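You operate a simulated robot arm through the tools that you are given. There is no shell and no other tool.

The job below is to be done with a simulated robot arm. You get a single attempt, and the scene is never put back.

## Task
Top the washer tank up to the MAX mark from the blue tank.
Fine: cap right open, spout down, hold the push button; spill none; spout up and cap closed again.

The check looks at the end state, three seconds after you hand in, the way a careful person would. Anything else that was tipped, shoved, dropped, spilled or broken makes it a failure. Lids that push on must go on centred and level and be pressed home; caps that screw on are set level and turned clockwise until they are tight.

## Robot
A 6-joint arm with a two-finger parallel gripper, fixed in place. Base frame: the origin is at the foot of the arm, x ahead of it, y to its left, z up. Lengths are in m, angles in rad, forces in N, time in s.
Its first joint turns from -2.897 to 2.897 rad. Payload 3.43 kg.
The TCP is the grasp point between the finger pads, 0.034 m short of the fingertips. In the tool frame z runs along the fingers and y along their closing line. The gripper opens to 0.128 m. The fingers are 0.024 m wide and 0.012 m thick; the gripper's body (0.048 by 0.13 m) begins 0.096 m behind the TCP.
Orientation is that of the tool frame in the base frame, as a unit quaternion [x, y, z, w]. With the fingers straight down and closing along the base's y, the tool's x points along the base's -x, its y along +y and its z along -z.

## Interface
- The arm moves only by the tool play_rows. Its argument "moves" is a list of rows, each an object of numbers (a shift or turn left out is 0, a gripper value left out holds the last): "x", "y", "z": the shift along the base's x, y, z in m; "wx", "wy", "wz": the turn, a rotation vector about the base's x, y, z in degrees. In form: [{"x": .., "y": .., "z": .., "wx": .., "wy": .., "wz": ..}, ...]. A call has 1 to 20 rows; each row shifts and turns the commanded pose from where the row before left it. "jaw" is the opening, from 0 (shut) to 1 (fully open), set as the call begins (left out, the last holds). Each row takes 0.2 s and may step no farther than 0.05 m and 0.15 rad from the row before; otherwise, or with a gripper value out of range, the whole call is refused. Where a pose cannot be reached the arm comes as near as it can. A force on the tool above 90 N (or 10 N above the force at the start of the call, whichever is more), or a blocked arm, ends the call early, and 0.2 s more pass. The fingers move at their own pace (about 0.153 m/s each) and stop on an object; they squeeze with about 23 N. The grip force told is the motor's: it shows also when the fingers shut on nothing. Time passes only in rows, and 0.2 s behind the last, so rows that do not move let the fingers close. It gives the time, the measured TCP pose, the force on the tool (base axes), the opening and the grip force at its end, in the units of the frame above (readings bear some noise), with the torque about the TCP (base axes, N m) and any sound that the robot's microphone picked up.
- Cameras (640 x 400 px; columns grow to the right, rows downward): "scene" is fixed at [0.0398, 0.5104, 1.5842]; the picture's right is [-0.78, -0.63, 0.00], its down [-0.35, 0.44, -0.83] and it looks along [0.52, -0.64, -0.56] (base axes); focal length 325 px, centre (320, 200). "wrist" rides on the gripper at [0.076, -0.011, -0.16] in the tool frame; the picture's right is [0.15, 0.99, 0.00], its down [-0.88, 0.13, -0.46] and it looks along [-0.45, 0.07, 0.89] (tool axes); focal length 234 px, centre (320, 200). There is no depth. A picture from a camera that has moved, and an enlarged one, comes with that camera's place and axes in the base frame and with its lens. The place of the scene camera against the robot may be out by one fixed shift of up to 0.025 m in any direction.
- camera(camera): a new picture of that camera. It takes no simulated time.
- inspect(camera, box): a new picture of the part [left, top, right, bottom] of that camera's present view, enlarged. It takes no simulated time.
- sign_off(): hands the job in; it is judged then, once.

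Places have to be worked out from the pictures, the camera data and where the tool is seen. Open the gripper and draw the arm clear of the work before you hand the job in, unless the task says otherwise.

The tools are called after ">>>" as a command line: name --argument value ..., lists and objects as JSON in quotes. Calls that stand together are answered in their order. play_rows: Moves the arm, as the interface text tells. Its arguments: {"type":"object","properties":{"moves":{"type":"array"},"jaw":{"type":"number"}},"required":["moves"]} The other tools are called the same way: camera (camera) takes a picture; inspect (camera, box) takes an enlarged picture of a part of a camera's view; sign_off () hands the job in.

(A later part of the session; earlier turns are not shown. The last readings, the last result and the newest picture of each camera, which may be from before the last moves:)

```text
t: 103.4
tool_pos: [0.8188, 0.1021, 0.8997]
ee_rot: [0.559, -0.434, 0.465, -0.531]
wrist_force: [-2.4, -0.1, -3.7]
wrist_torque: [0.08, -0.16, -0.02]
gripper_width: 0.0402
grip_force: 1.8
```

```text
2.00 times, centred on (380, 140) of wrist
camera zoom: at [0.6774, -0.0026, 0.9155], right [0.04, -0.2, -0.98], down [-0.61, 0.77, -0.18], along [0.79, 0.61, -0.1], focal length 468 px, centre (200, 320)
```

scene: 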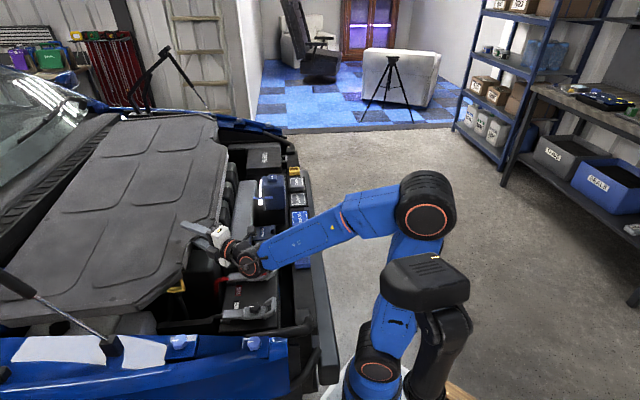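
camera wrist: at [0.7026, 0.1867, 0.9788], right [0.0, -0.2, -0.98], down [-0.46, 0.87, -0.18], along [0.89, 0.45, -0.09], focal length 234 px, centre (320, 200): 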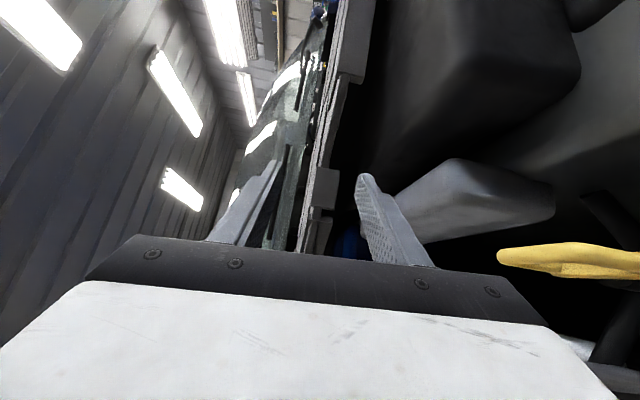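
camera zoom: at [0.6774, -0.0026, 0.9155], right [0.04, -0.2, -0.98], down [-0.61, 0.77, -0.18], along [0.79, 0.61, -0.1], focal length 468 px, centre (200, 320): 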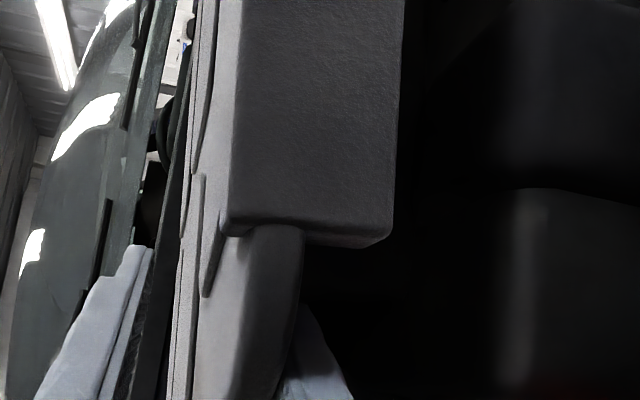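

The cover came along on my finger; it now sits too far toward the robot but nicely parallel. From the measured hole and A positions it needs about e1 +0.095, e2 −0.14. I'll re-clamp and carry it there at this height.

>>> play_rows --moves '[{}, {}]' --jaw 0.02

>>> play_rows --moves '[{"x": 0.014, "y": -0.0027, "wz": -0.3}, {"x": 0.014, "y": -0.0027, "wz": -0.3}, {"x": 0.014, "y": -0.0027, "wz": -0.3}, {"x": 0.014, "y": -0.0027, "wz": -0.3}, {"x": 0.014, "y": -0.0027, "wz": -0.3}, {"x": 0.014, "y": -0.0027, "wz": -0.3}, {}]'

>>> inspect --camera "scene" --box '[0, 90, 250, 310]'

>>> inspect --camera "wrist" --box '[220, 40, 540, 240]'

```text
t: 104.0
tool_pos: [0.8181, 0.1026, 0.8998]
ee_rot: [0.559, -0.435, 0.466, -0.531]
wrist_force: [-3.0, 1.3, 0.6]
wrist_torque: [-0.42, -1.32, 0.38]
gripper_width: 0.0195
grip_force: 23.5
```

```text
t: 105.6
tool_pos: [0.9007, 0.0976, 0.9023]
ee_rot: [0.551, -0.447, 0.475, -0.521]
wrist_force: [-1.4, 1.1, -1.3]
wrist_torque: [0.09, -1.98, 0.69]
gripper_width: 0.0202
grip_force: 23.5
out of reach, approached as far as the arm can: row 4, 5, 6
```

```text
1.82 times, centred on (125, 200) of scene
camera zoom: at [0.0398, 0.5104, 1.5842], right [-0.78, -0.63, 0.0], down [-0.35, 0.44, -0.83], along [0.52, -0.64, -0.56], focal length 591 px, centre (674, 200)
```

zoom: 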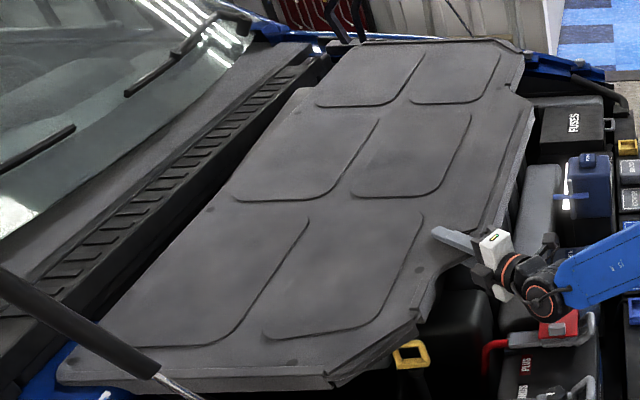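

```text
2.00 times, centred on (380, 140) of wrist
camera zoom: at [0.7547, -0.0016, 0.9186], right [0.03, -0.2, -0.98], down [-0.58, 0.79, -0.18], along [0.81, 0.57, -0.1], focal length 468 px, centre (200, 320)
```

zoom: 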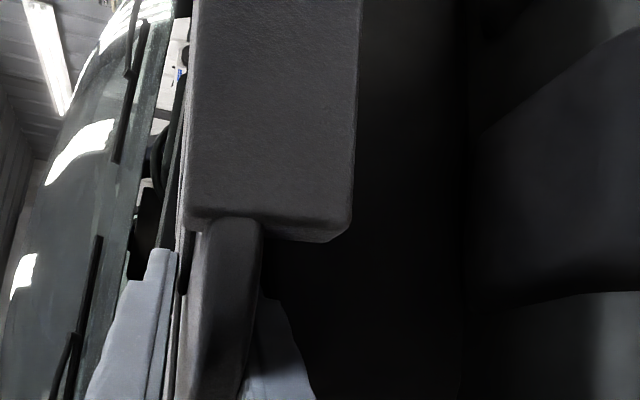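

The wrist's yaw limit again stops further rotation in this grip. Plan: set the cover down slightly short (toward the robot), where my lower finger is clear of the block and can drop free, and then finish by pushing the skirts with closed fingers. Moving back 5 cm and lowering.

>>> play_rows --moves '[{"x": -0.009, "y": -0.009}, {"x": -0.009, "y": -0.009}, {"x": -0.009, "y": -0.009}, {"x": -0.009, "y": -0.009}, {}]'

>>> play_rows --moves '[{"z": -0.006}, {"z": -0.006}, {}]'

>>> inspect --camera "scene" --box '[0, 90, 250, 310]'

>>> inspect --camera "wrist" --box '[220, 40, 540, 240]'

```text
t: 106.8
tool_pos: [0.8566, 0.0821, 0.907]
ee_rot: [0.55, -0.446, 0.475, -0.522]
wrist_force: [-2.2, 0.3, -2.7]
wrist_torque: [-0.4, -1.34, 0.42]
gripper_width: 0.0195
grip_force: 23.0
out of reach, approached as far as the arm can: row 1, 2, 3, 4
```

```text
t: 107.6
tool_pos: [0.8553, 0.0826, 0.8954]
ee_rot: [0.551, -0.447, 0.475, -0.521]
wrist_force: [2.5, -1.7, 0.2]
wrist_torque: [0.51, -2.2, -0.9]
gripper_width: 0.0212
grip_force: 23.0
```

```text
1.82 times, centred on (125, 200) of scene
camera zoom: at [0.0398, 0.5104, 1.5842], right [-0.78, -0.63, 0.0], down [-0.35, 0.44, -0.83], along [0.52, -0.64, -0.56], focal length 591 px, centre (674, 200)
```

zoom: 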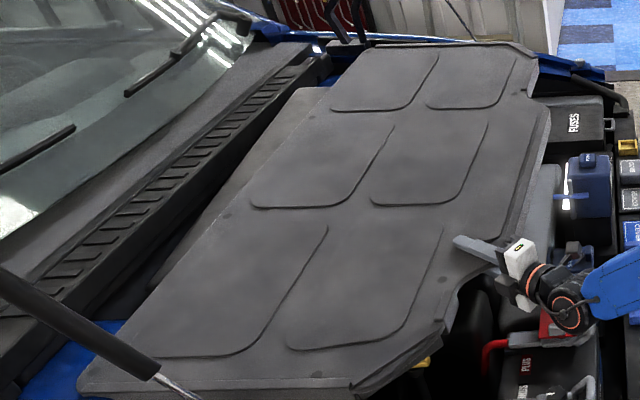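

```text
2.00 times, centred on (380, 140) of wrist
camera zoom: at [0.7097, -0.0157, 0.9114], right [0.03, -0.2, -0.98], down [-0.58, 0.79, -0.18], along [0.81, 0.57, -0.1], focal length 468 px, centre (200, 320)
```

zoom: 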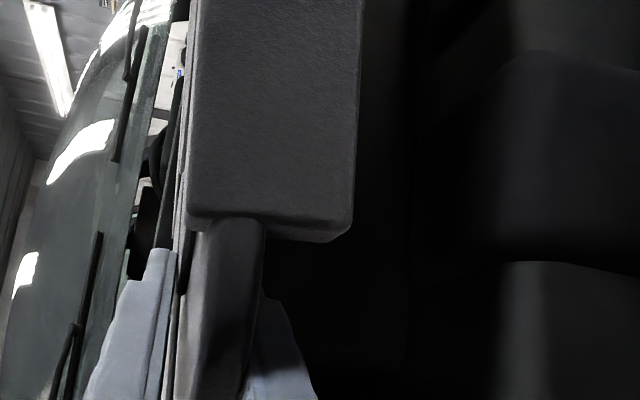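

>>> play_rows --moves '[{}, {}, {}]' --jaw 0.4

>>> play_rows --moves '[{"z": -0.005}, {"z": -0.005}, {}]'

>>> inspect --camera "wrist" --box '[220, 40, 540, 240]'

>>> inspect --camera "scene" --box '[0, 90, 250, 310]'

```text
t: 108.4
tool_pos: [0.8552, 0.0832, 0.8953]
ee_rot: [0.55, -0.447, 0.475, -0.521]
wrist_force: [-1.7, 2.0, -2.9]
wrist_torque: [0.07, -0.17, -0.05]
gripper_width: 0.0533
grip_force: 2.0
```

```text
t: 109.2
tool_pos: [0.8565, 0.0856, 0.8869]
ee_rot: [0.55, -0.448, 0.474, -0.522]
wrist_force: [-1.1, 0.4, -0.1]
wrist_torque: [0.03, 0.01, 0.0]
gripper_width: 0.051
grip_force: 0.0
out of reach, approached as far as the arm can: row 2
```

```text
2.00 times, centred on (380, 140) of wrist
camera zoom: at [0.71, -0.0135, 0.9018], right [0.03, -0.2, -0.98], down [-0.58, 0.79, -0.18], along [0.81, 0.57, -0.1], focal length 468 px, centre (200, 320)
```

zoom: 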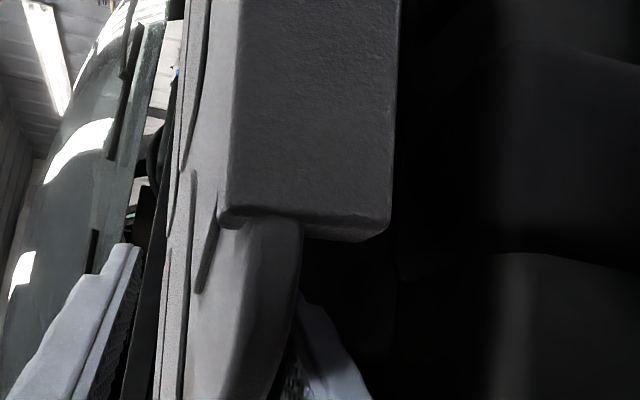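

```text
1.82 times, centred on (125, 200) of scene
camera zoom: at [0.0398, 0.5104, 1.5842], right [-0.78, -0.63, 0.0], down [-0.35, 0.44, -0.83], along [0.52, -0.64, -0.56], focal length 591 px, centre (674, 200)
```

zoom: 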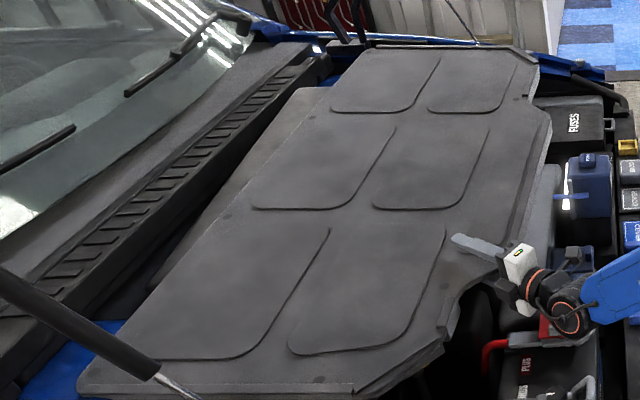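

Force is zero: the cover now rests on the block and the lower finger is free. Withdrawing the fingers straight back.

>>> play_rows --moves '[{"x": -0.01, "y": -0.0017}, {"x": -0.0197, "y": -0.0033}, {"x": -0.0197, "y": -0.0033}, {"x": -0.0197, "y": -0.0033}, {"x": -0.0197, "y": -0.0033}, {"x": -0.0197, "y": -0.0033}, {}]'

>>> camera --camera "scene"

>>> inspect --camera "scene" --box '[0, 90, 250, 310]'

```text
t: 110.8
tool_pos: [0.7587, 0.0694, 0.8993]
ee_rot: [0.553, -0.444, 0.473, -0.523]
wrist_force: [-1.4, 0.6, -3.1]
wrist_torque: [0.05, 0.19, 0.01]
gripper_width: 0.0534
grip_force: 1.4
out of reach, approached as far as the arm can: row 5, 6
```

```text
taken
```

scene: 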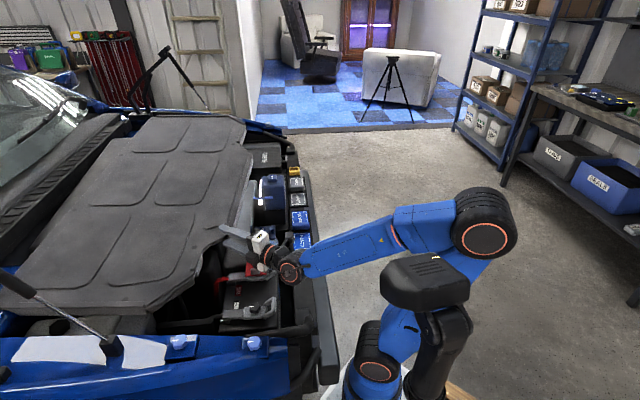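

```text
1.82 times, centred on (125, 200) of scene
camera zoom: at [0.0398, 0.5104, 1.5842], right [-0.78, -0.63, 0.0], down [-0.35, 0.44, -0.83], along [0.52, -0.64, -0.56], focal length 591 px, centre (674, 200)
```

zoom: 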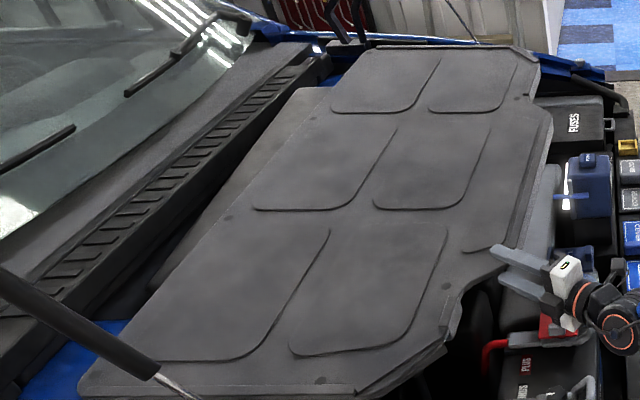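

>>> play_rows --moves '[{"z": -0.006, "wz": -1.5}, {"z": -0.006, "wz": -1.5}, {}]'

>>> inspect --camera "wrist" --box '[220, 40, 540, 240]'

```text
t: 111.6
tool_pos: [0.7633, 0.0717, 0.8926]
ee_rot: [0.54, -0.458, 0.487, -0.511]
wrist_force: [0.1, 0.3, -0.3]
wrist_torque: [0.01, 0.01, -0.01]
gripper_width: 0.0512
grip_force: 0.1
out of reach, approached as far as the arm can: row 1, 2
```

```text
2.00 times, centred on (380, 140) of wrist
camera zoom: at [0.6134, -0.0201, 0.9077], right [0.02, -0.2, -0.98], down [-0.55, 0.82, -0.18], along [0.84, 0.54, -0.1], focal length 468 px, centre (200, 320)
```

zoom: 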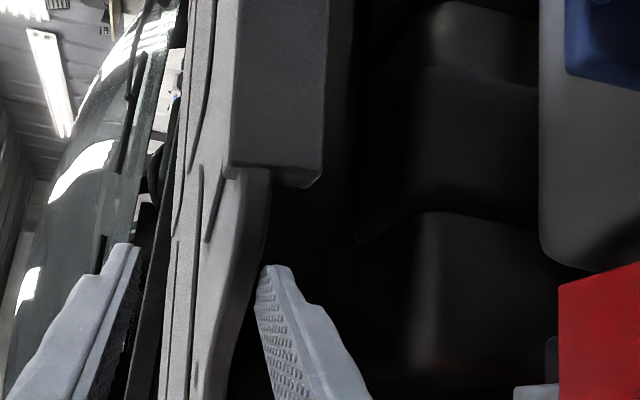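

Free. Continuing to back out while relaxing yaw.

>>> play_rows --moves '[{"x": -0.012, "wz": -2}, {"x": -0.018, "wz": -2}, {"x": -0.02, "wz": -2}, {"x": -0.02, "wz": -2}, {"x": -0.02, "z": 0.01}, {"x": -0.02, "z": 0.03}, {"z": 0.04}, {"z": 0.04}, {}]'

>>> camera --camera "scene"

>>> inspect --camera "scene" --box '[0, 90, 250, 310]'

```text
t: 113.6
tool_pos: [0.6673, 0.083, 1.03]
ee_rot: [0.508, -0.494, 0.521, -0.476]
wrist_force: [0.4, -0.5, -0.6]
wrist_torque: [-0.01, -0.02, 0.0]
gripper_width: 0.0509
grip_force: 0.0
out of reach, approached as far as the arm can: row 1, 2, 3, 4
```

```text
taken
```

scene: 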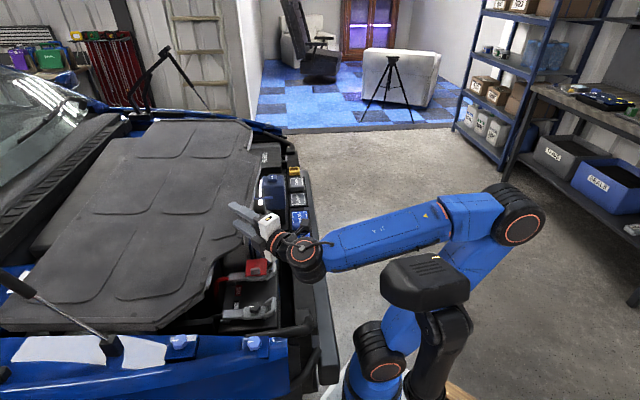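

```text
1.82 times, centred on (125, 200) of scene
camera zoom: at [0.0398, 0.5104, 1.5842], right [-0.78, -0.63, 0.0], down [-0.35, 0.44, -0.83], along [0.52, -0.64, -0.56], focal length 591 px, centre (674, 200)
```

zoom: 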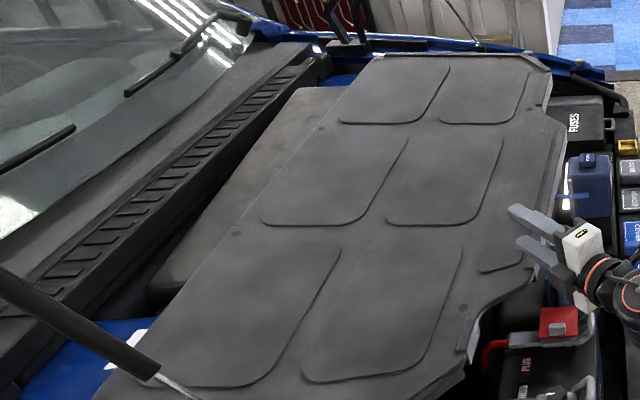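

The cover dragged a little again and now sits ~15 cm toward the robot, but it's resting and free. The rest can be done by pushing its near skirt with closed fingers. First I'll check nothing at the tank and spout was touched, and turn the tool back to vertical, in free air.

>>> play_rows --moves '[{"wx": 7.5, "z": 0.03}, {"wx": 7.5, "z": 0.03}, {"wx": 7.5, "z": 0.02}, {"wx": 7.5}, {"wx": 7.5}, {"wx": 7.5}, {"wx": 7.5}, {"wx": 7.5}, {"wx": 7.5}, {"wx": 7.5}, {"wx": 7.5}, {"wx": 7.5}, {}]' --jaw 0

>>> play_rows --moves '[{"wy": 8}, {"wy": 8}, {"wy": 8}, {"wy": 8}, {"wy": 8}, {"wy": 8}, {"wy": 8}, {"wy": 8}, {"wy": 8}, {"wy": 8}, {"wy": 8}, {"wy": 2}, {}]'

>>> camera --camera "scene"

>>> inspect --camera "scene" --box '[200, 130, 360, 230]'

>>> camera --camera "wrist"

```text
t: 116.4
tool_pos: [0.6658, 0.0826, 1.1112]
ee_rot: [-0.022, 0.718, -0.019, 0.695]
wrist_force: [0.0, -0.5, 0.0]
wrist_torque: [0.03, 0.0, 0.05]
gripper_width: 0.0
grip_force: 23.0
```

```text
t: 119.2
tool_pos: [0.6667, 0.0826, 1.1136]
ee_rot: [-0.03, 0.999, 0.001, -0.017]
wrist_force: [0.1, 0.5, -0.3]
wrist_torque: [0.02, 0.02, 0.01]
gripper_width: 0.0
grip_force: 23.1
```

```text
taken
```

scene: 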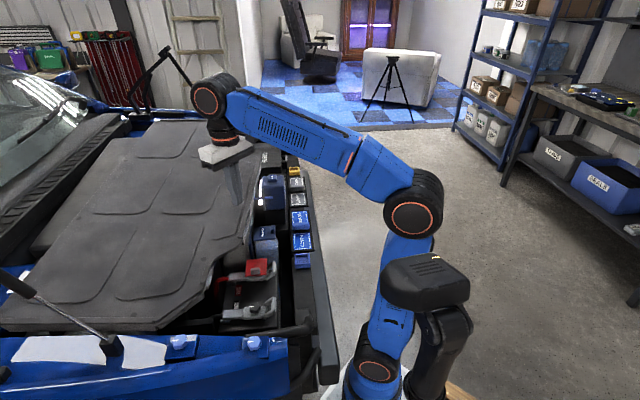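

```text
4.00 times, centred on (280, 180) of scene
camera zoom: at [0.0398, 0.5104, 1.5842], right [-0.78, -0.63, 0.0], down [-0.35, 0.44, -0.83], along [0.52, -0.64, -0.56], focal length 1300 px, centre (480, 280)
```

zoom: 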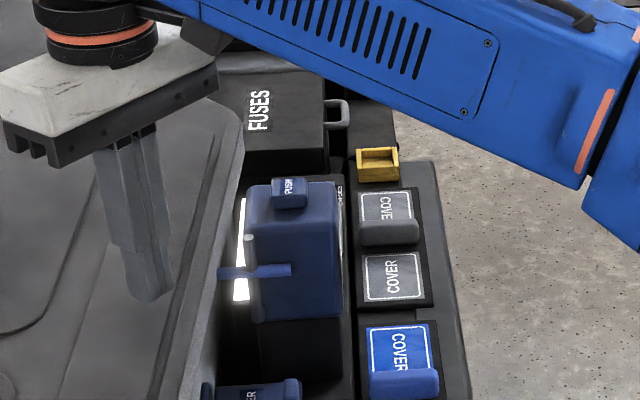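

```text
taken
camera wrist: at [0.5976, 0.0658, 1.2739], right [-0.2, 0.98, 0.01], down [0.89, 0.18, 0.43], along [0.42, 0.1, -0.9], focal length 234 px, centre (320, 200)
```

wrist: 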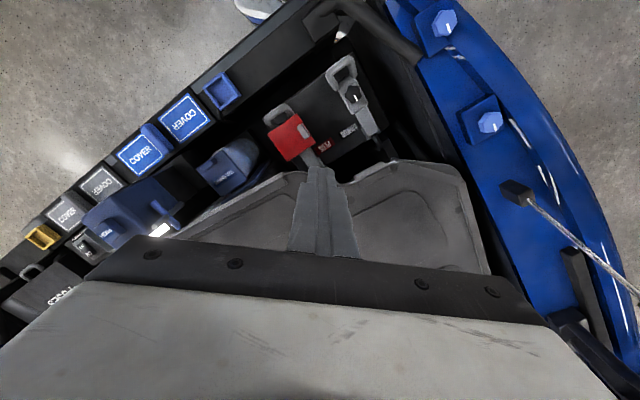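

The tank, spout and cap look untouched. Now I'll yaw 45° and go above the washer cap, ready to push the cover's near skirt toward +e1 with closed fingertips at z≈0.835.

>>> play_rows --moves '[{"wz": 7.5, "x": 0.02, "y": -0.03}, {"wz": 7.5, "x": 0.02, "y": -0.03}, {"wz": 7.5, "x": 0.02, "y": -0.03}, {"wz": 7.5, "x": 0.02, "y": -0.03}, {"wz": 7.5, "x": 0.025, "y": -0.03}, {"wz": 4, "x": 0.025, "y": -0.0345}, {"x": 0.02}, {"z": -0.05}, {"z": -0.05}, {"z": -0.04}, {}]'

>>> camera --camera "wrist"

>>> inspect --camera "scene" --box '[180, 150, 320, 250]'

```text
t: 121.6
tool_pos: [0.8172, -0.1019, 0.9732]
ee_rot: [-0.381, 0.924, -0.004, -0.016]
wrist_force: [-0.8, -0.3, 0.9]
wrist_torque: [-0.02, -0.01, 0.02]
gripper_width: 0.0
grip_force: 22.9
```

```text
taken
camera wrist: at [0.775, -0.1607, 1.1353], right [-0.8, 0.6, 0.01], down [0.54, 0.72, 0.43], along [0.25, 0.35, -0.9], focal length 234 px, centre (320, 200)
```

wrist: 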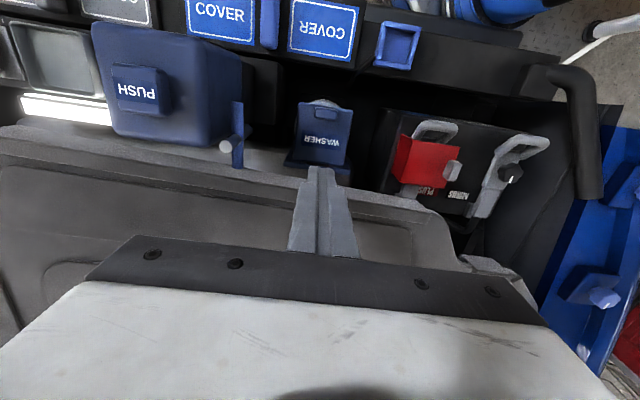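

```text
4.00 times, centred on (250, 200) of scene
camera zoom: at [0.0398, 0.5104, 1.5842], right [-0.78, -0.63, 0.0], down [-0.35, 0.44, -0.83], along [0.52, -0.64, -0.56], focal length 1300 px, centre (600, 200)
```

zoom: 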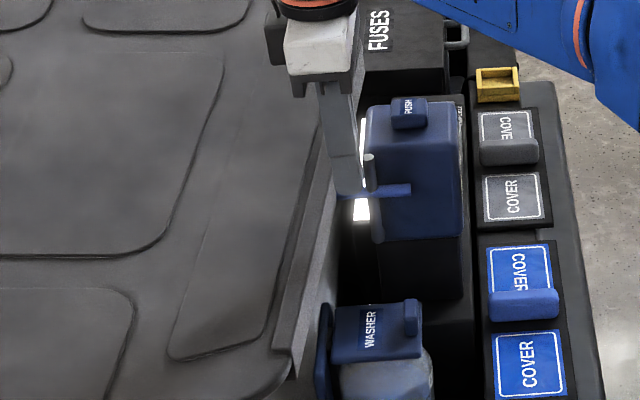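

The cover edge is at e1≈0.517 above the hinge, so I'll back off 2 cm before descending next to it.

>>> play_rows --moves '[{"x": -0.015, "y": -0.015}, {"z": -0.04}, {"z": -0.035}, {"z": -0.025}, {}]'

>>> inspect --camera "wrist" --box '[200, 80, 440, 230]'

>>> inspect --camera "scene" --box '[220, 180, 300, 230]'

```text
t: 122.8
tool_pos: [0.8006, -0.1169, 0.8722]
ee_rot: [-0.381, 0.924, -0.003, -0.016]
wrist_force: [0.0, 0.5, -0.2]
wrist_torque: [0.02, -0.05, 0.0]
gripper_width: 0.0
grip_force: 23.0
```

```text
2.67 times, centred on (320, 155) of wrist
camera zoom: at [0.76, -0.1767, 1.0333], right [-0.8, 0.6, 0.01], down [0.54, 0.72, 0.43], along [0.25, 0.35, -0.9], focal length 624 px, centre (320, 320)
```

zoom: 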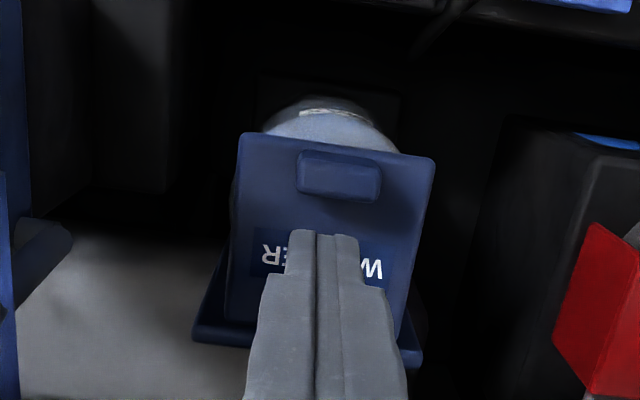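

```text
8.00 times, centred on (260, 205) of scene
camera zoom: at [0.0398, 0.5104, 1.5842], right [-0.78, -0.63, 0.0], down [-0.35, 0.44, -0.83], along [0.52, -0.64, -0.56], focal length 2599 px, centre (800, 160)
```

zoom: 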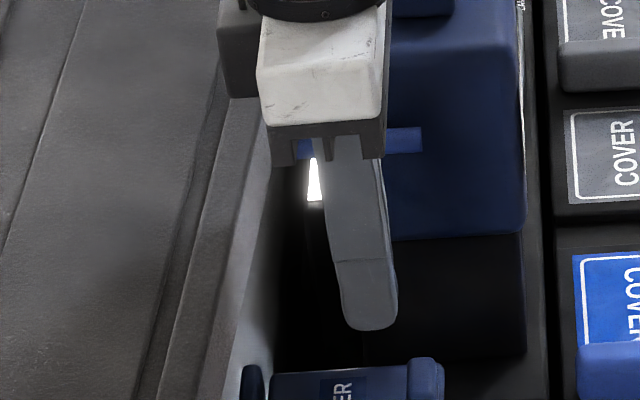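

Clear. The skirt is ~3 cm ahead. I'll push toward +e1 slowly.

>>> play_rows --moves '[{"x": 0.0105, "y": 0.0107}, {"x": 0.0105, "y": 0.0107}, {"x": 0.0105, "y": 0.0107}, {"x": 0.0105, "y": 0.0107}, {"x": 0.0105, "y": 0.0107}, {}]'

>>> inspect --camera "scene" --box '[0, 90, 250, 310]'

>>> inspect --camera "scene" --box '[180, 150, 320, 250]'

```text
t: 124.2
tool_pos: [0.8538, -0.0642, 0.8725]
ee_rot: [-0.381, 0.924, -0.004, -0.017]
wrist_force: [-2.1, -2.5, 0.6]
wrist_torque: [0.03, -0.01, -0.06]
gripper_width: 0.0
grip_force: 23.2
```

```text
1.82 times, centred on (125, 200) of scene
camera zoom: at [0.0398, 0.5104, 1.5842], right [-0.78, -0.63, 0.0], down [-0.35, 0.44, -0.83], along [0.52, -0.64, -0.56], focal length 591 px, centre (674, 200)
```

zoom: 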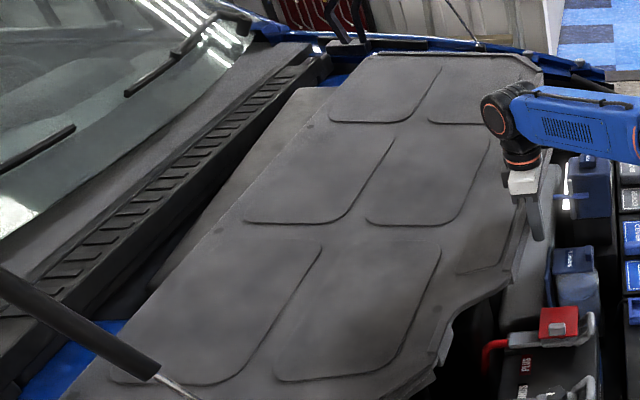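

```text
4.00 times, centred on (250, 200) of scene
camera zoom: at [0.0398, 0.5104, 1.5842], right [-0.78, -0.63, 0.0], down [-0.35, 0.44, -0.83], along [0.52, -0.64, -0.56], focal length 1300 px, centre (600, 200)
```

zoom: 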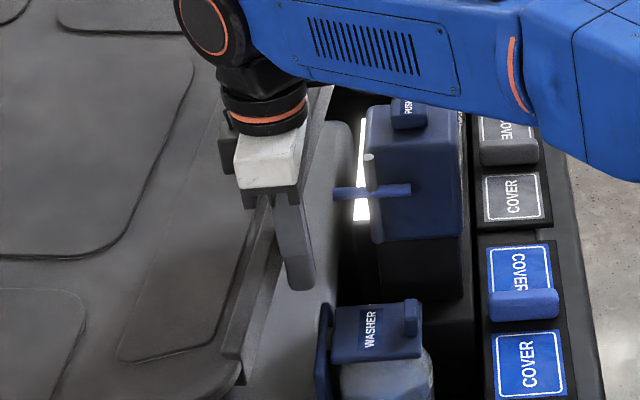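

It slides with ~3 N. Continuing the push.

>>> play_rows --moves '[{"x": 0.0105, "y": 0.0107}, {"x": 0.0105, "y": 0.0107}, {"x": 0.0105, "y": 0.0107}, {"x": 0.0105, "y": 0.0107}, {}]'

>>> inspect --camera "scene" --box '[0, 90, 250, 310]'

>>> inspect --camera "scene" --box '[180, 150, 320, 250]'

```text
t: 125.4
tool_pos: [0.8973, -0.0211, 0.8753]
ee_rot: [-0.381, 0.925, -0.003, -0.015]
wrist_force: [-1.2, -4.1, 0.1]
wrist_torque: [0.07, -0.04, -0.08]
gripper_width: 0.0
grip_force: 22.9
```

```text
1.82 times, centred on (125, 200) of scene
camera zoom: at [0.0398, 0.5104, 1.5842], right [-0.78, -0.63, 0.0], down [-0.35, 0.44, -0.83], along [0.52, -0.64, -0.56], focal length 591 px, centre (674, 200)
```

zoom: 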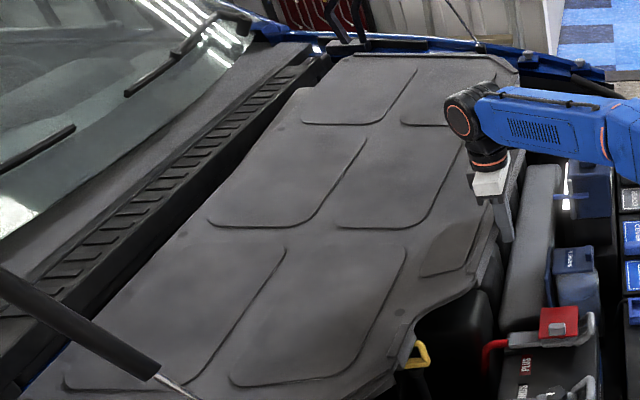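

```text
4.00 times, centred on (250, 200) of scene
camera zoom: at [0.0398, 0.5104, 1.5842], right [-0.78, -0.63, 0.0], down [-0.35, 0.44, -0.83], along [0.52, -0.64, -0.56], focal length 1300 px, centre (600, 200)
```

zoom: 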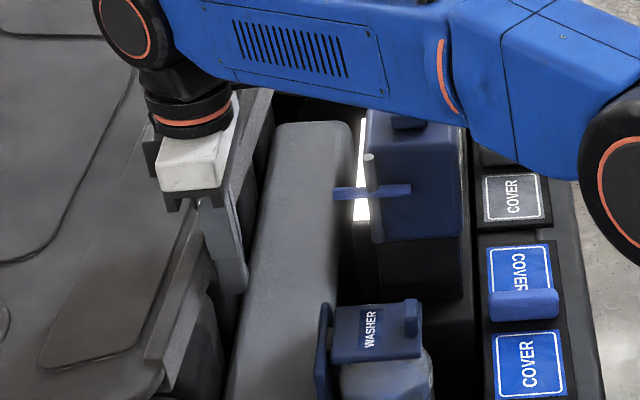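

The near edge is now close to its original line, but the hole is ~15 cm too far toward +e2 (the back skirt is riding on top of the block). Since a light finger load drags this cover easily, I'll press lightly on its top with closed fingertips and drag it −e2. First lift off and move above the plate with a 25° outward tilt.

>>> play_rows --moves '[{"x": -0.01, "y": -0.01}, {"z": 0.05}, {"z": 0.05}, {"z": 0.03, "y": 0.03, "wx": 4.8, "wy": -4.7}, {"y": 0.04, "wx": 4.8, "wy": -4.7}, {"y": 0.04, "wx": 4.8, "wy": -4.7}, {"y": 0.04, "wx": 4.8, "wy": -4.7}, {"x": 0.012, "y": 0.04}, {"z": -0.03}, {}]'

>>> camera --camera "wrist"

>>> inspect --camera "scene" --box '[0, 90, 250, 310]'

```text
t: 127.6
tool_pos: [0.8962, 0.161, 0.9749]
ee_rot: [-0.374, 0.902, 0.088, 0.198]
wrist_force: [-0.3, 0.2, -0.9]
wrist_torque: [0.0, 0.01, 0.02]
gripper_width: 0.0
grip_force: 22.3
```

```text
taken
camera wrist: at [0.8096, 0.0541, 1.0867], right [-0.79, 0.61, -0.05], down [0.34, 0.51, 0.79], along [0.5, 0.61, -0.62], focal length 234 px, centre (320, 200)
```

wrist: 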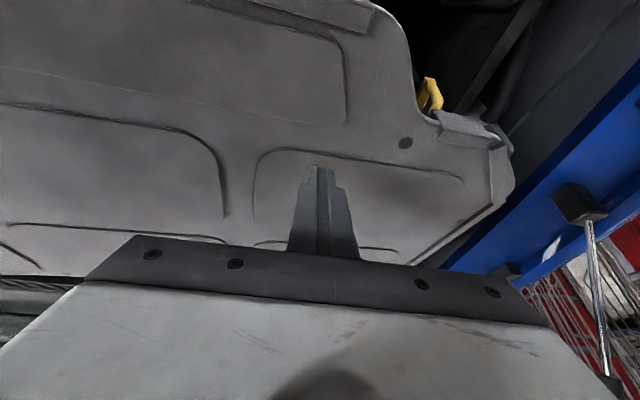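

```text
1.82 times, centred on (125, 200) of scene
camera zoom: at [0.0398, 0.5104, 1.5842], right [-0.78, -0.63, 0.0], down [-0.35, 0.44, -0.83], along [0.52, -0.64, -0.56], focal length 591 px, centre (674, 200)
```

zoom: 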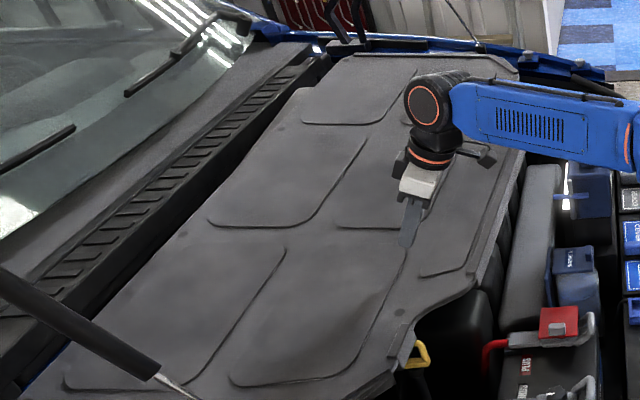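

The view shows the tip over a flat panel about 8 cm from the hole. I'll descend until light contact.

>>> play_rows --moves '[{"z": -0.02}, {"z": -0.015}, {"z": -0.005}, {"z": -0.004}, {}]'

>>> play_rows --moves '[{"z": -0.003}, {}]'

```text
t: 128.8
tool_pos: [0.8971, 0.1602, 0.9281]
ee_rot: [-0.372, 0.903, 0.087, 0.198]
wrist_force: [-0.3, 0.7, 0.4]
wrist_torque: [-0.03, -0.03, 0.01]
gripper_width: 0.0
grip_force: 22.7
```

```text
t: 129.4
tool_pos: [0.8969, 0.1598, 0.9258]
ee_rot: [-0.373, 0.902, 0.088, 0.198]
wrist_force: [0.1, 0.5, 0.0]
wrist_torque: [0.03, -0.03, -0.02]
gripper_width: 0.0
grip_force: 23.1
```

>>> play_rows --moves '[{"z": -0.003}, {"z": -0.003}]'

>>> play_rows --moves '[{"z": -0.003}, {"z": -0.002}]'

```text
t: 130.0
tool_pos: [0.8976, 0.1597, 0.9224]
ee_rot: [-0.373, 0.902, 0.088, 0.201]
wrist_force: [-1.4, -0.9, 26.6]
wrist_torque: [-0.11, -0.17, 0.05]
gripper_width: 0.0
grip_force: 23.2
```

```text
t: 130.6
tool_pos: [0.8975, 0.1595, 0.9211]
ee_rot: [-0.373, 0.901, 0.087, 0.204]
wrist_force: [4.8, 1.6, 78.2]
wrist_torque: [-0.08, -0.78, -0.03]
gripper_width: 0.0001
grip_force: 23.3
```

Too firm; easing off to a light press.

>>> play_rows --moves '[{"z": 0.005}, {"z": 0.001}]'

```text
t: 131.2
tool_pos: [0.8979, 0.1587, 0.9221]
ee_rot: [-0.373, 0.902, 0.087, 0.199]
wrist_force: [11.4, 5.8, 46.4]
wrist_torque: [0.07, -0.8, 0.04]
gripper_width: 0.0
grip_force: 23.0
```

>>> play_rows --moves '[{"z": 0.003}]'

```text
t: 131.6
tool_pos: [0.8986, 0.1602, 0.9222]
ee_rot: [-0.373, 0.903, 0.088, 0.196]
wrist_force: [9.7, 7.2, 23.1]
wrist_torque: [0.13, -0.53, 0.11]
gripper_width: 0.0
grip_force: 22.6
```

About 23 N normal: good. Drag −e2 in small steps.

>>> play_rows --moves '[{"x": 0.0057, "y": -0.0056}, {"x": 0.0057, "y": -0.0056}, {"x": 0.0057, "y": -0.0056}, {"x": 0.0057, "y": -0.0056}]'

>>> inspect --camera "scene" --box '[0, 90, 250, 310]'

>>> camera --camera "wrist"

```text
t: 132.6
tool_pos: [0.9188, 0.1378, 0.9253]
ee_rot: [-0.372, 0.902, 0.088, 0.199]
wrist_force: [-13.8, 13.9, 30.5]
wrist_torque: [0.4, 0.27, 0.09]
gripper_width: 0.0001
grip_force: 22.6
```

```text
1.82 times, centred on (125, 200) of scene
camera zoom: at [0.0398, 0.5104, 1.5842], right [-0.78, -0.63, 0.0], down [-0.35, 0.44, -0.83], along [0.52, -0.64, -0.56], focal length 591 px, centre (674, 200)
```

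zoom: 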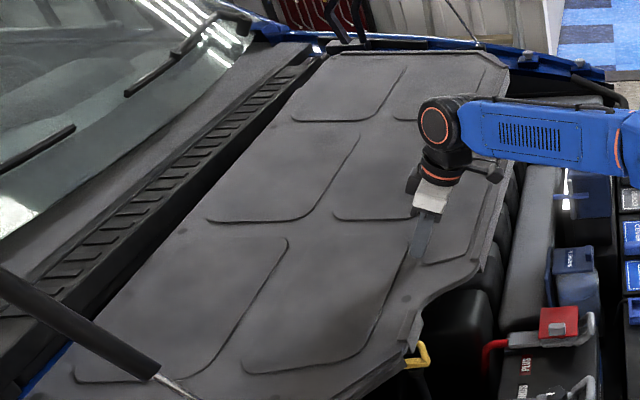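

```text
taken
camera wrist: at [0.8324, 0.0318, 1.0369], right [-0.79, 0.61, -0.05], down [0.34, 0.51, 0.79], along [0.5, 0.61, -0.61], focal length 234 px, centre (320, 200)
```

wrist: 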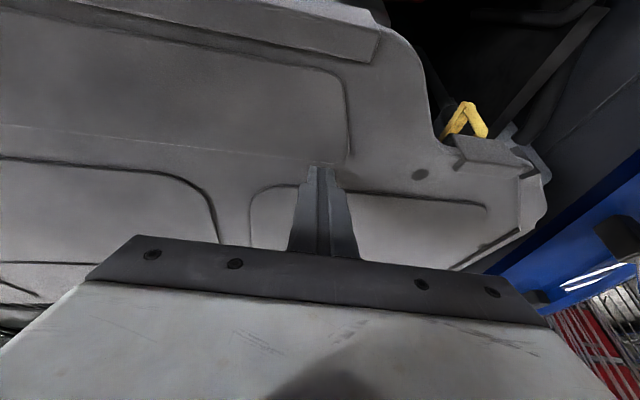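

It drags well. Continuing.

>>> play_rows --moves '[{"x": 0.0057, "y": -0.0056}, {"x": 0.0057, "y": -0.0056}, {"x": 0.0057, "y": -0.0056}, {"x": 0.0057, "y": -0.0056}]'

>>> inspect --camera "scene" --box '[0, 90, 250, 310]'

>>> camera --camera "wrist"

```text
t: 133.6
tool_pos: [0.94, 0.1173, 0.9287]
ee_rot: [-0.373, 0.901, 0.088, 0.201]
wrist_force: [-27.4, 26.6, 67.1]
wrist_torque: [0.85, 0.47, 0.12]
gripper_width: 0.0
grip_force: 22.8
```

```text
1.82 times, centred on (125, 200) of scene
camera zoom: at [0.0398, 0.5104, 1.5842], right [-0.78, -0.63, 0.0], down [-0.35, 0.44, -0.83], along [0.52, -0.64, -0.56], focal length 591 px, centre (674, 200)
```

zoom: 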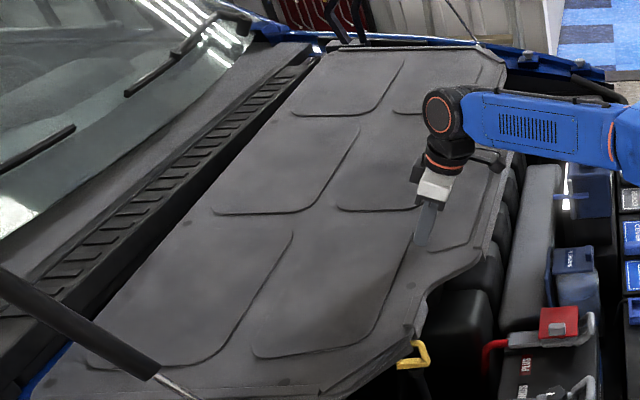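

```text
taken
camera wrist: at [0.8536, 0.0103, 1.0393], right [-0.79, 0.61, -0.06], down [0.34, 0.51, 0.79], along [0.51, 0.61, -0.61], focal length 234 px, centre (320, 200)
```

wrist: 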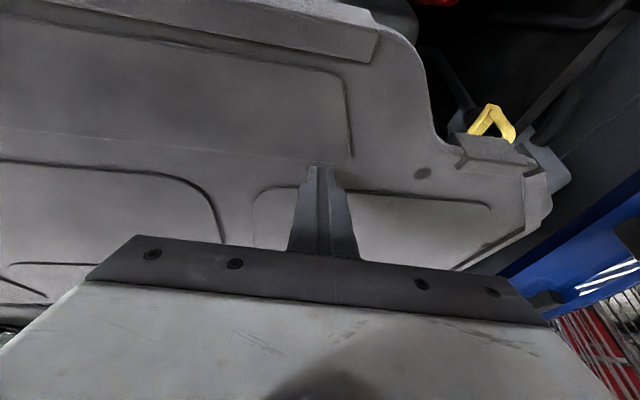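

Normal force climbs as the plate levels; I'll ease up a few mm and continue dragging.

>>> play_rows --moves '[{"z": 0.004}, {"x": 0.0057, "y": -0.0056, "z": 0.001}, {"x": 0.0057, "y": -0.0056, "z": 0.001}, {"x": 0.0057, "y": -0.0056, "z": 0.001}, {"x": 0.0057, "y": -0.0056, "z": 0.001}]'

>>> inspect --camera "scene" --box '[0, 90, 250, 310]'

>>> camera --camera "wrist"

```text
t: 134.8
tool_pos: [0.9665, 0.0921, 0.9323]
ee_rot: [-0.373, 0.902, 0.087, 0.198]
wrist_force: [-11.5, 9.6, 22.2]
wrist_torque: [0.27, 0.23, 0.06]
gripper_width: 0.0
grip_force: 23.2
```

```text
1.82 times, centred on (125, 200) of scene
camera zoom: at [0.0398, 0.5104, 1.5842], right [-0.78, -0.63, 0.0], down [-0.35, 0.44, -0.83], along [0.52, -0.64, -0.56], focal length 591 px, centre (674, 200)
```

zoom: 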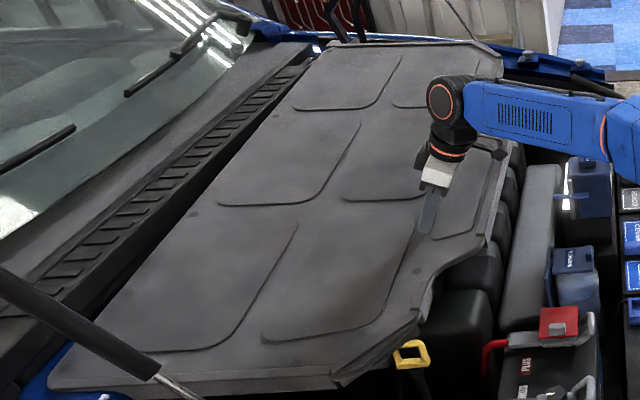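

```text
taken
camera wrist: at [0.8791, -0.0141, 1.044], right [-0.79, 0.61, -0.05], down [0.34, 0.52, 0.79], along [0.5, 0.61, -0.62], focal length 234 px, centre (320, 200)
```

wrist: 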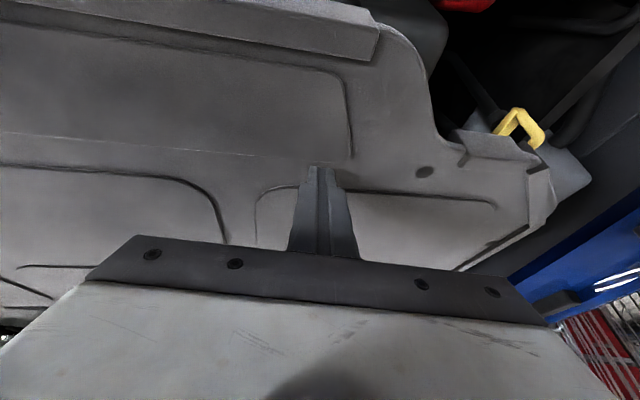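

Very close now: the hole is at (178, 238) against a target of (179, 231). Continuing a bit more.

>>> play_rows --moves '[{"x": 0.0057, "y": -0.0056, "z": 0.0008}, {"x": 0.0057, "y": -0.0056, "z": 0.0008}, {"x": 0.0057, "y": -0.0056, "z": 0.0008}]'

>>> inspect --camera "scene" --box '[0, 90, 250, 310]'

>>> inspect --camera "scene" --box '[0, 280, 200, 400]'

>>> inspect --camera "scene" --box '[160, 220, 340, 333]'

```text
t: 135.6
tool_pos: [0.9832, 0.0757, 0.9353]
ee_rot: [-0.372, 0.903, 0.088, 0.198]
wrist_force: [-5.1, 4.4, 10.0]
wrist_torque: [0.13, 0.09, 0.02]
gripper_width: 0.0001
grip_force: 22.9
```

```text
1.82 times, centred on (125, 200) of scene
camera zoom: at [0.0398, 0.5104, 1.5842], right [-0.78, -0.63, 0.0], down [-0.35, 0.44, -0.83], along [0.52, -0.64, -0.56], focal length 591 px, centre (674, 200)
```

zoom: 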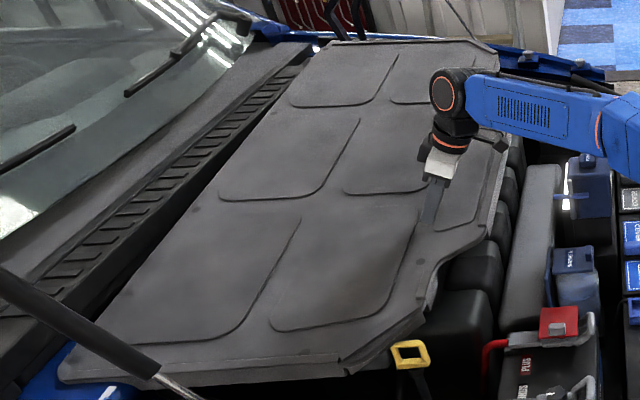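

```text
3.20 times, centred on (100, 340) of scene
camera zoom: at [0.0398, 0.5104, 1.5842], right [-0.78, -0.63, 0.0], down [-0.35, 0.44, -0.83], along [0.52, -0.64, -0.56], focal length 1040 px, centre (1024, -248)
```

zoom: 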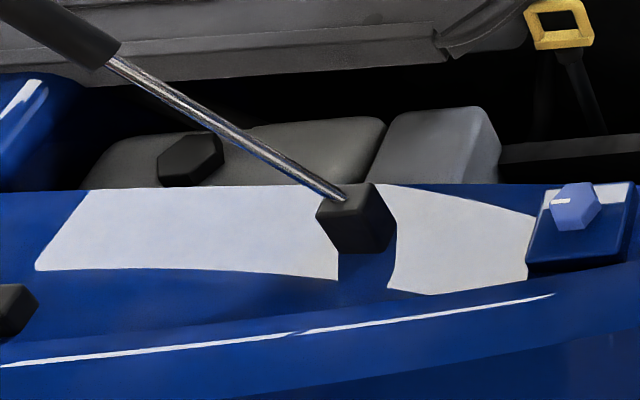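

```text
3.54 times, centred on (250, 276) of scene
camera zoom: at [0.0398, 0.5104, 1.5842], right [-0.78, -0.63, 0.0], down [-0.35, 0.44, -0.83], along [0.52, -0.64, -0.56], focal length 1150 px, centre (568, -71)
```

zoom: 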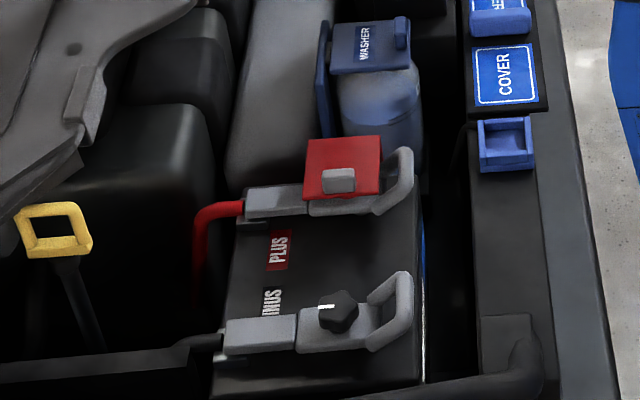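

The crops now nearly match the originals: the hole is at (180, 233) against (179, 231). One more ~1.3 cm of drag in −e2, then lift off and compare all crops.

>>> play_rows --moves '[{"x": 0.0055, "y": -0.005, "z": 0.0}, {"x": 0.0055, "y": -0.005, "z": 0.0}, {}]'

>>> play_rows --moves '[{"z": 0.01}, {"z": 0.03}, {"z": 0.04}, {"z": 0.04}, {"x": -0.04, "y": -0.02, "z": 0.03}, {"x": -0.04, "y": -0.02}, {"x": -0.04, "y": -0.02}, {"x": -0.04, "y": -0.02}, {"x": -0.04, "y": -0.02}, {"x": -0.04, "y": -0.02}, {"x": -0.04, "y": -0.02}, {}]'

>>> camera --camera "scene"

>>> inspect --camera "scene" --box '[200, 130, 360, 230]'

>>> inspect --camera "scene" --box '[160, 220, 340, 333]'

>>> inspect --camera "scene" --box '[0, 280, 200, 400]'

```text
t: 136.4
tool_pos: [0.9937, 0.0648, 0.9344]
ee_rot: [-0.374, 0.902, 0.088, 0.199]
wrist_force: [-7.2, 7.3, 20.5]
wrist_torque: [0.19, 0.08, 0.02]
gripper_width: 0.0
grip_force: 22.6
```

```text
refused: row 5 steps farther than a row can; nothing moved
```

```text
taken
```

scene: 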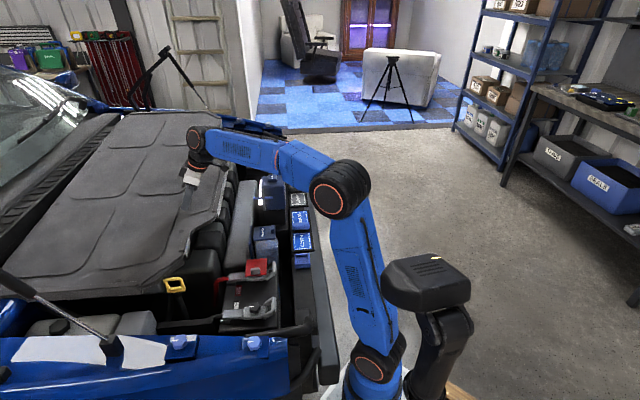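

```text
4.00 times, centred on (280, 180) of scene
camera zoom: at [0.0398, 0.5104, 1.5842], right [-0.78, -0.63, 0.0], down [-0.35, 0.44, -0.83], along [0.52, -0.64, -0.56], focal length 1300 px, centre (480, 280)
```

zoom: 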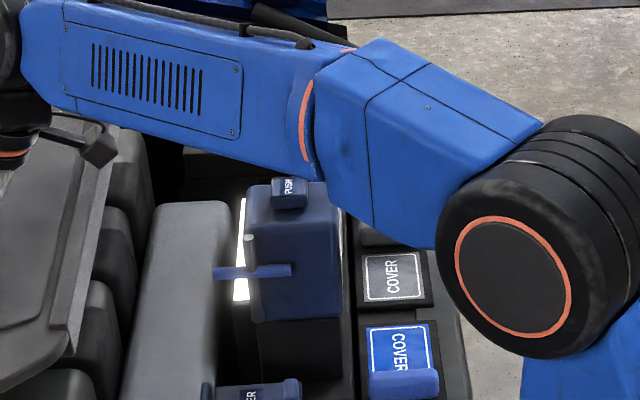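

```text
3.54 times, centred on (250, 276) of scene
camera zoom: at [0.0398, 0.5104, 1.5842], right [-0.78, -0.63, 0.0], down [-0.35, 0.44, -0.83], along [0.52, -0.64, -0.56], focal length 1150 px, centre (568, -71)
```

zoom: 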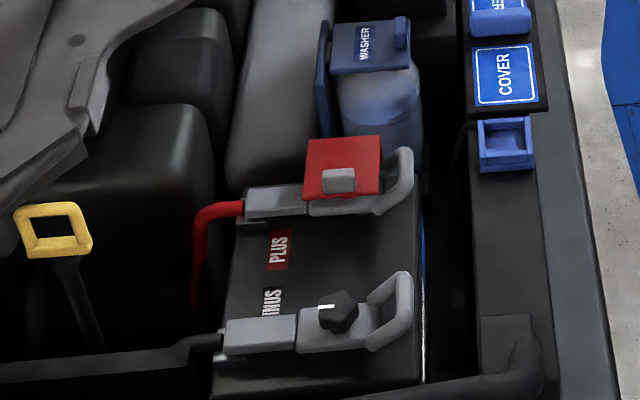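

```text
3.20 times, centred on (100, 340) of scene
camera zoom: at [0.0398, 0.5104, 1.5842], right [-0.78, -0.63, 0.0], down [-0.35, 0.44, -0.83], along [0.52, -0.64, -0.56], focal length 1040 px, centre (1024, -248)
```

zoom: 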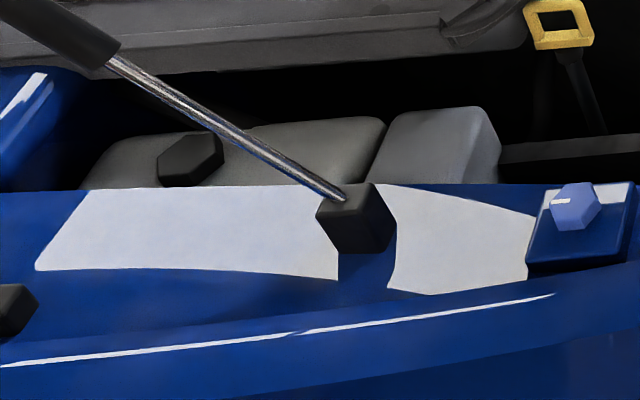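

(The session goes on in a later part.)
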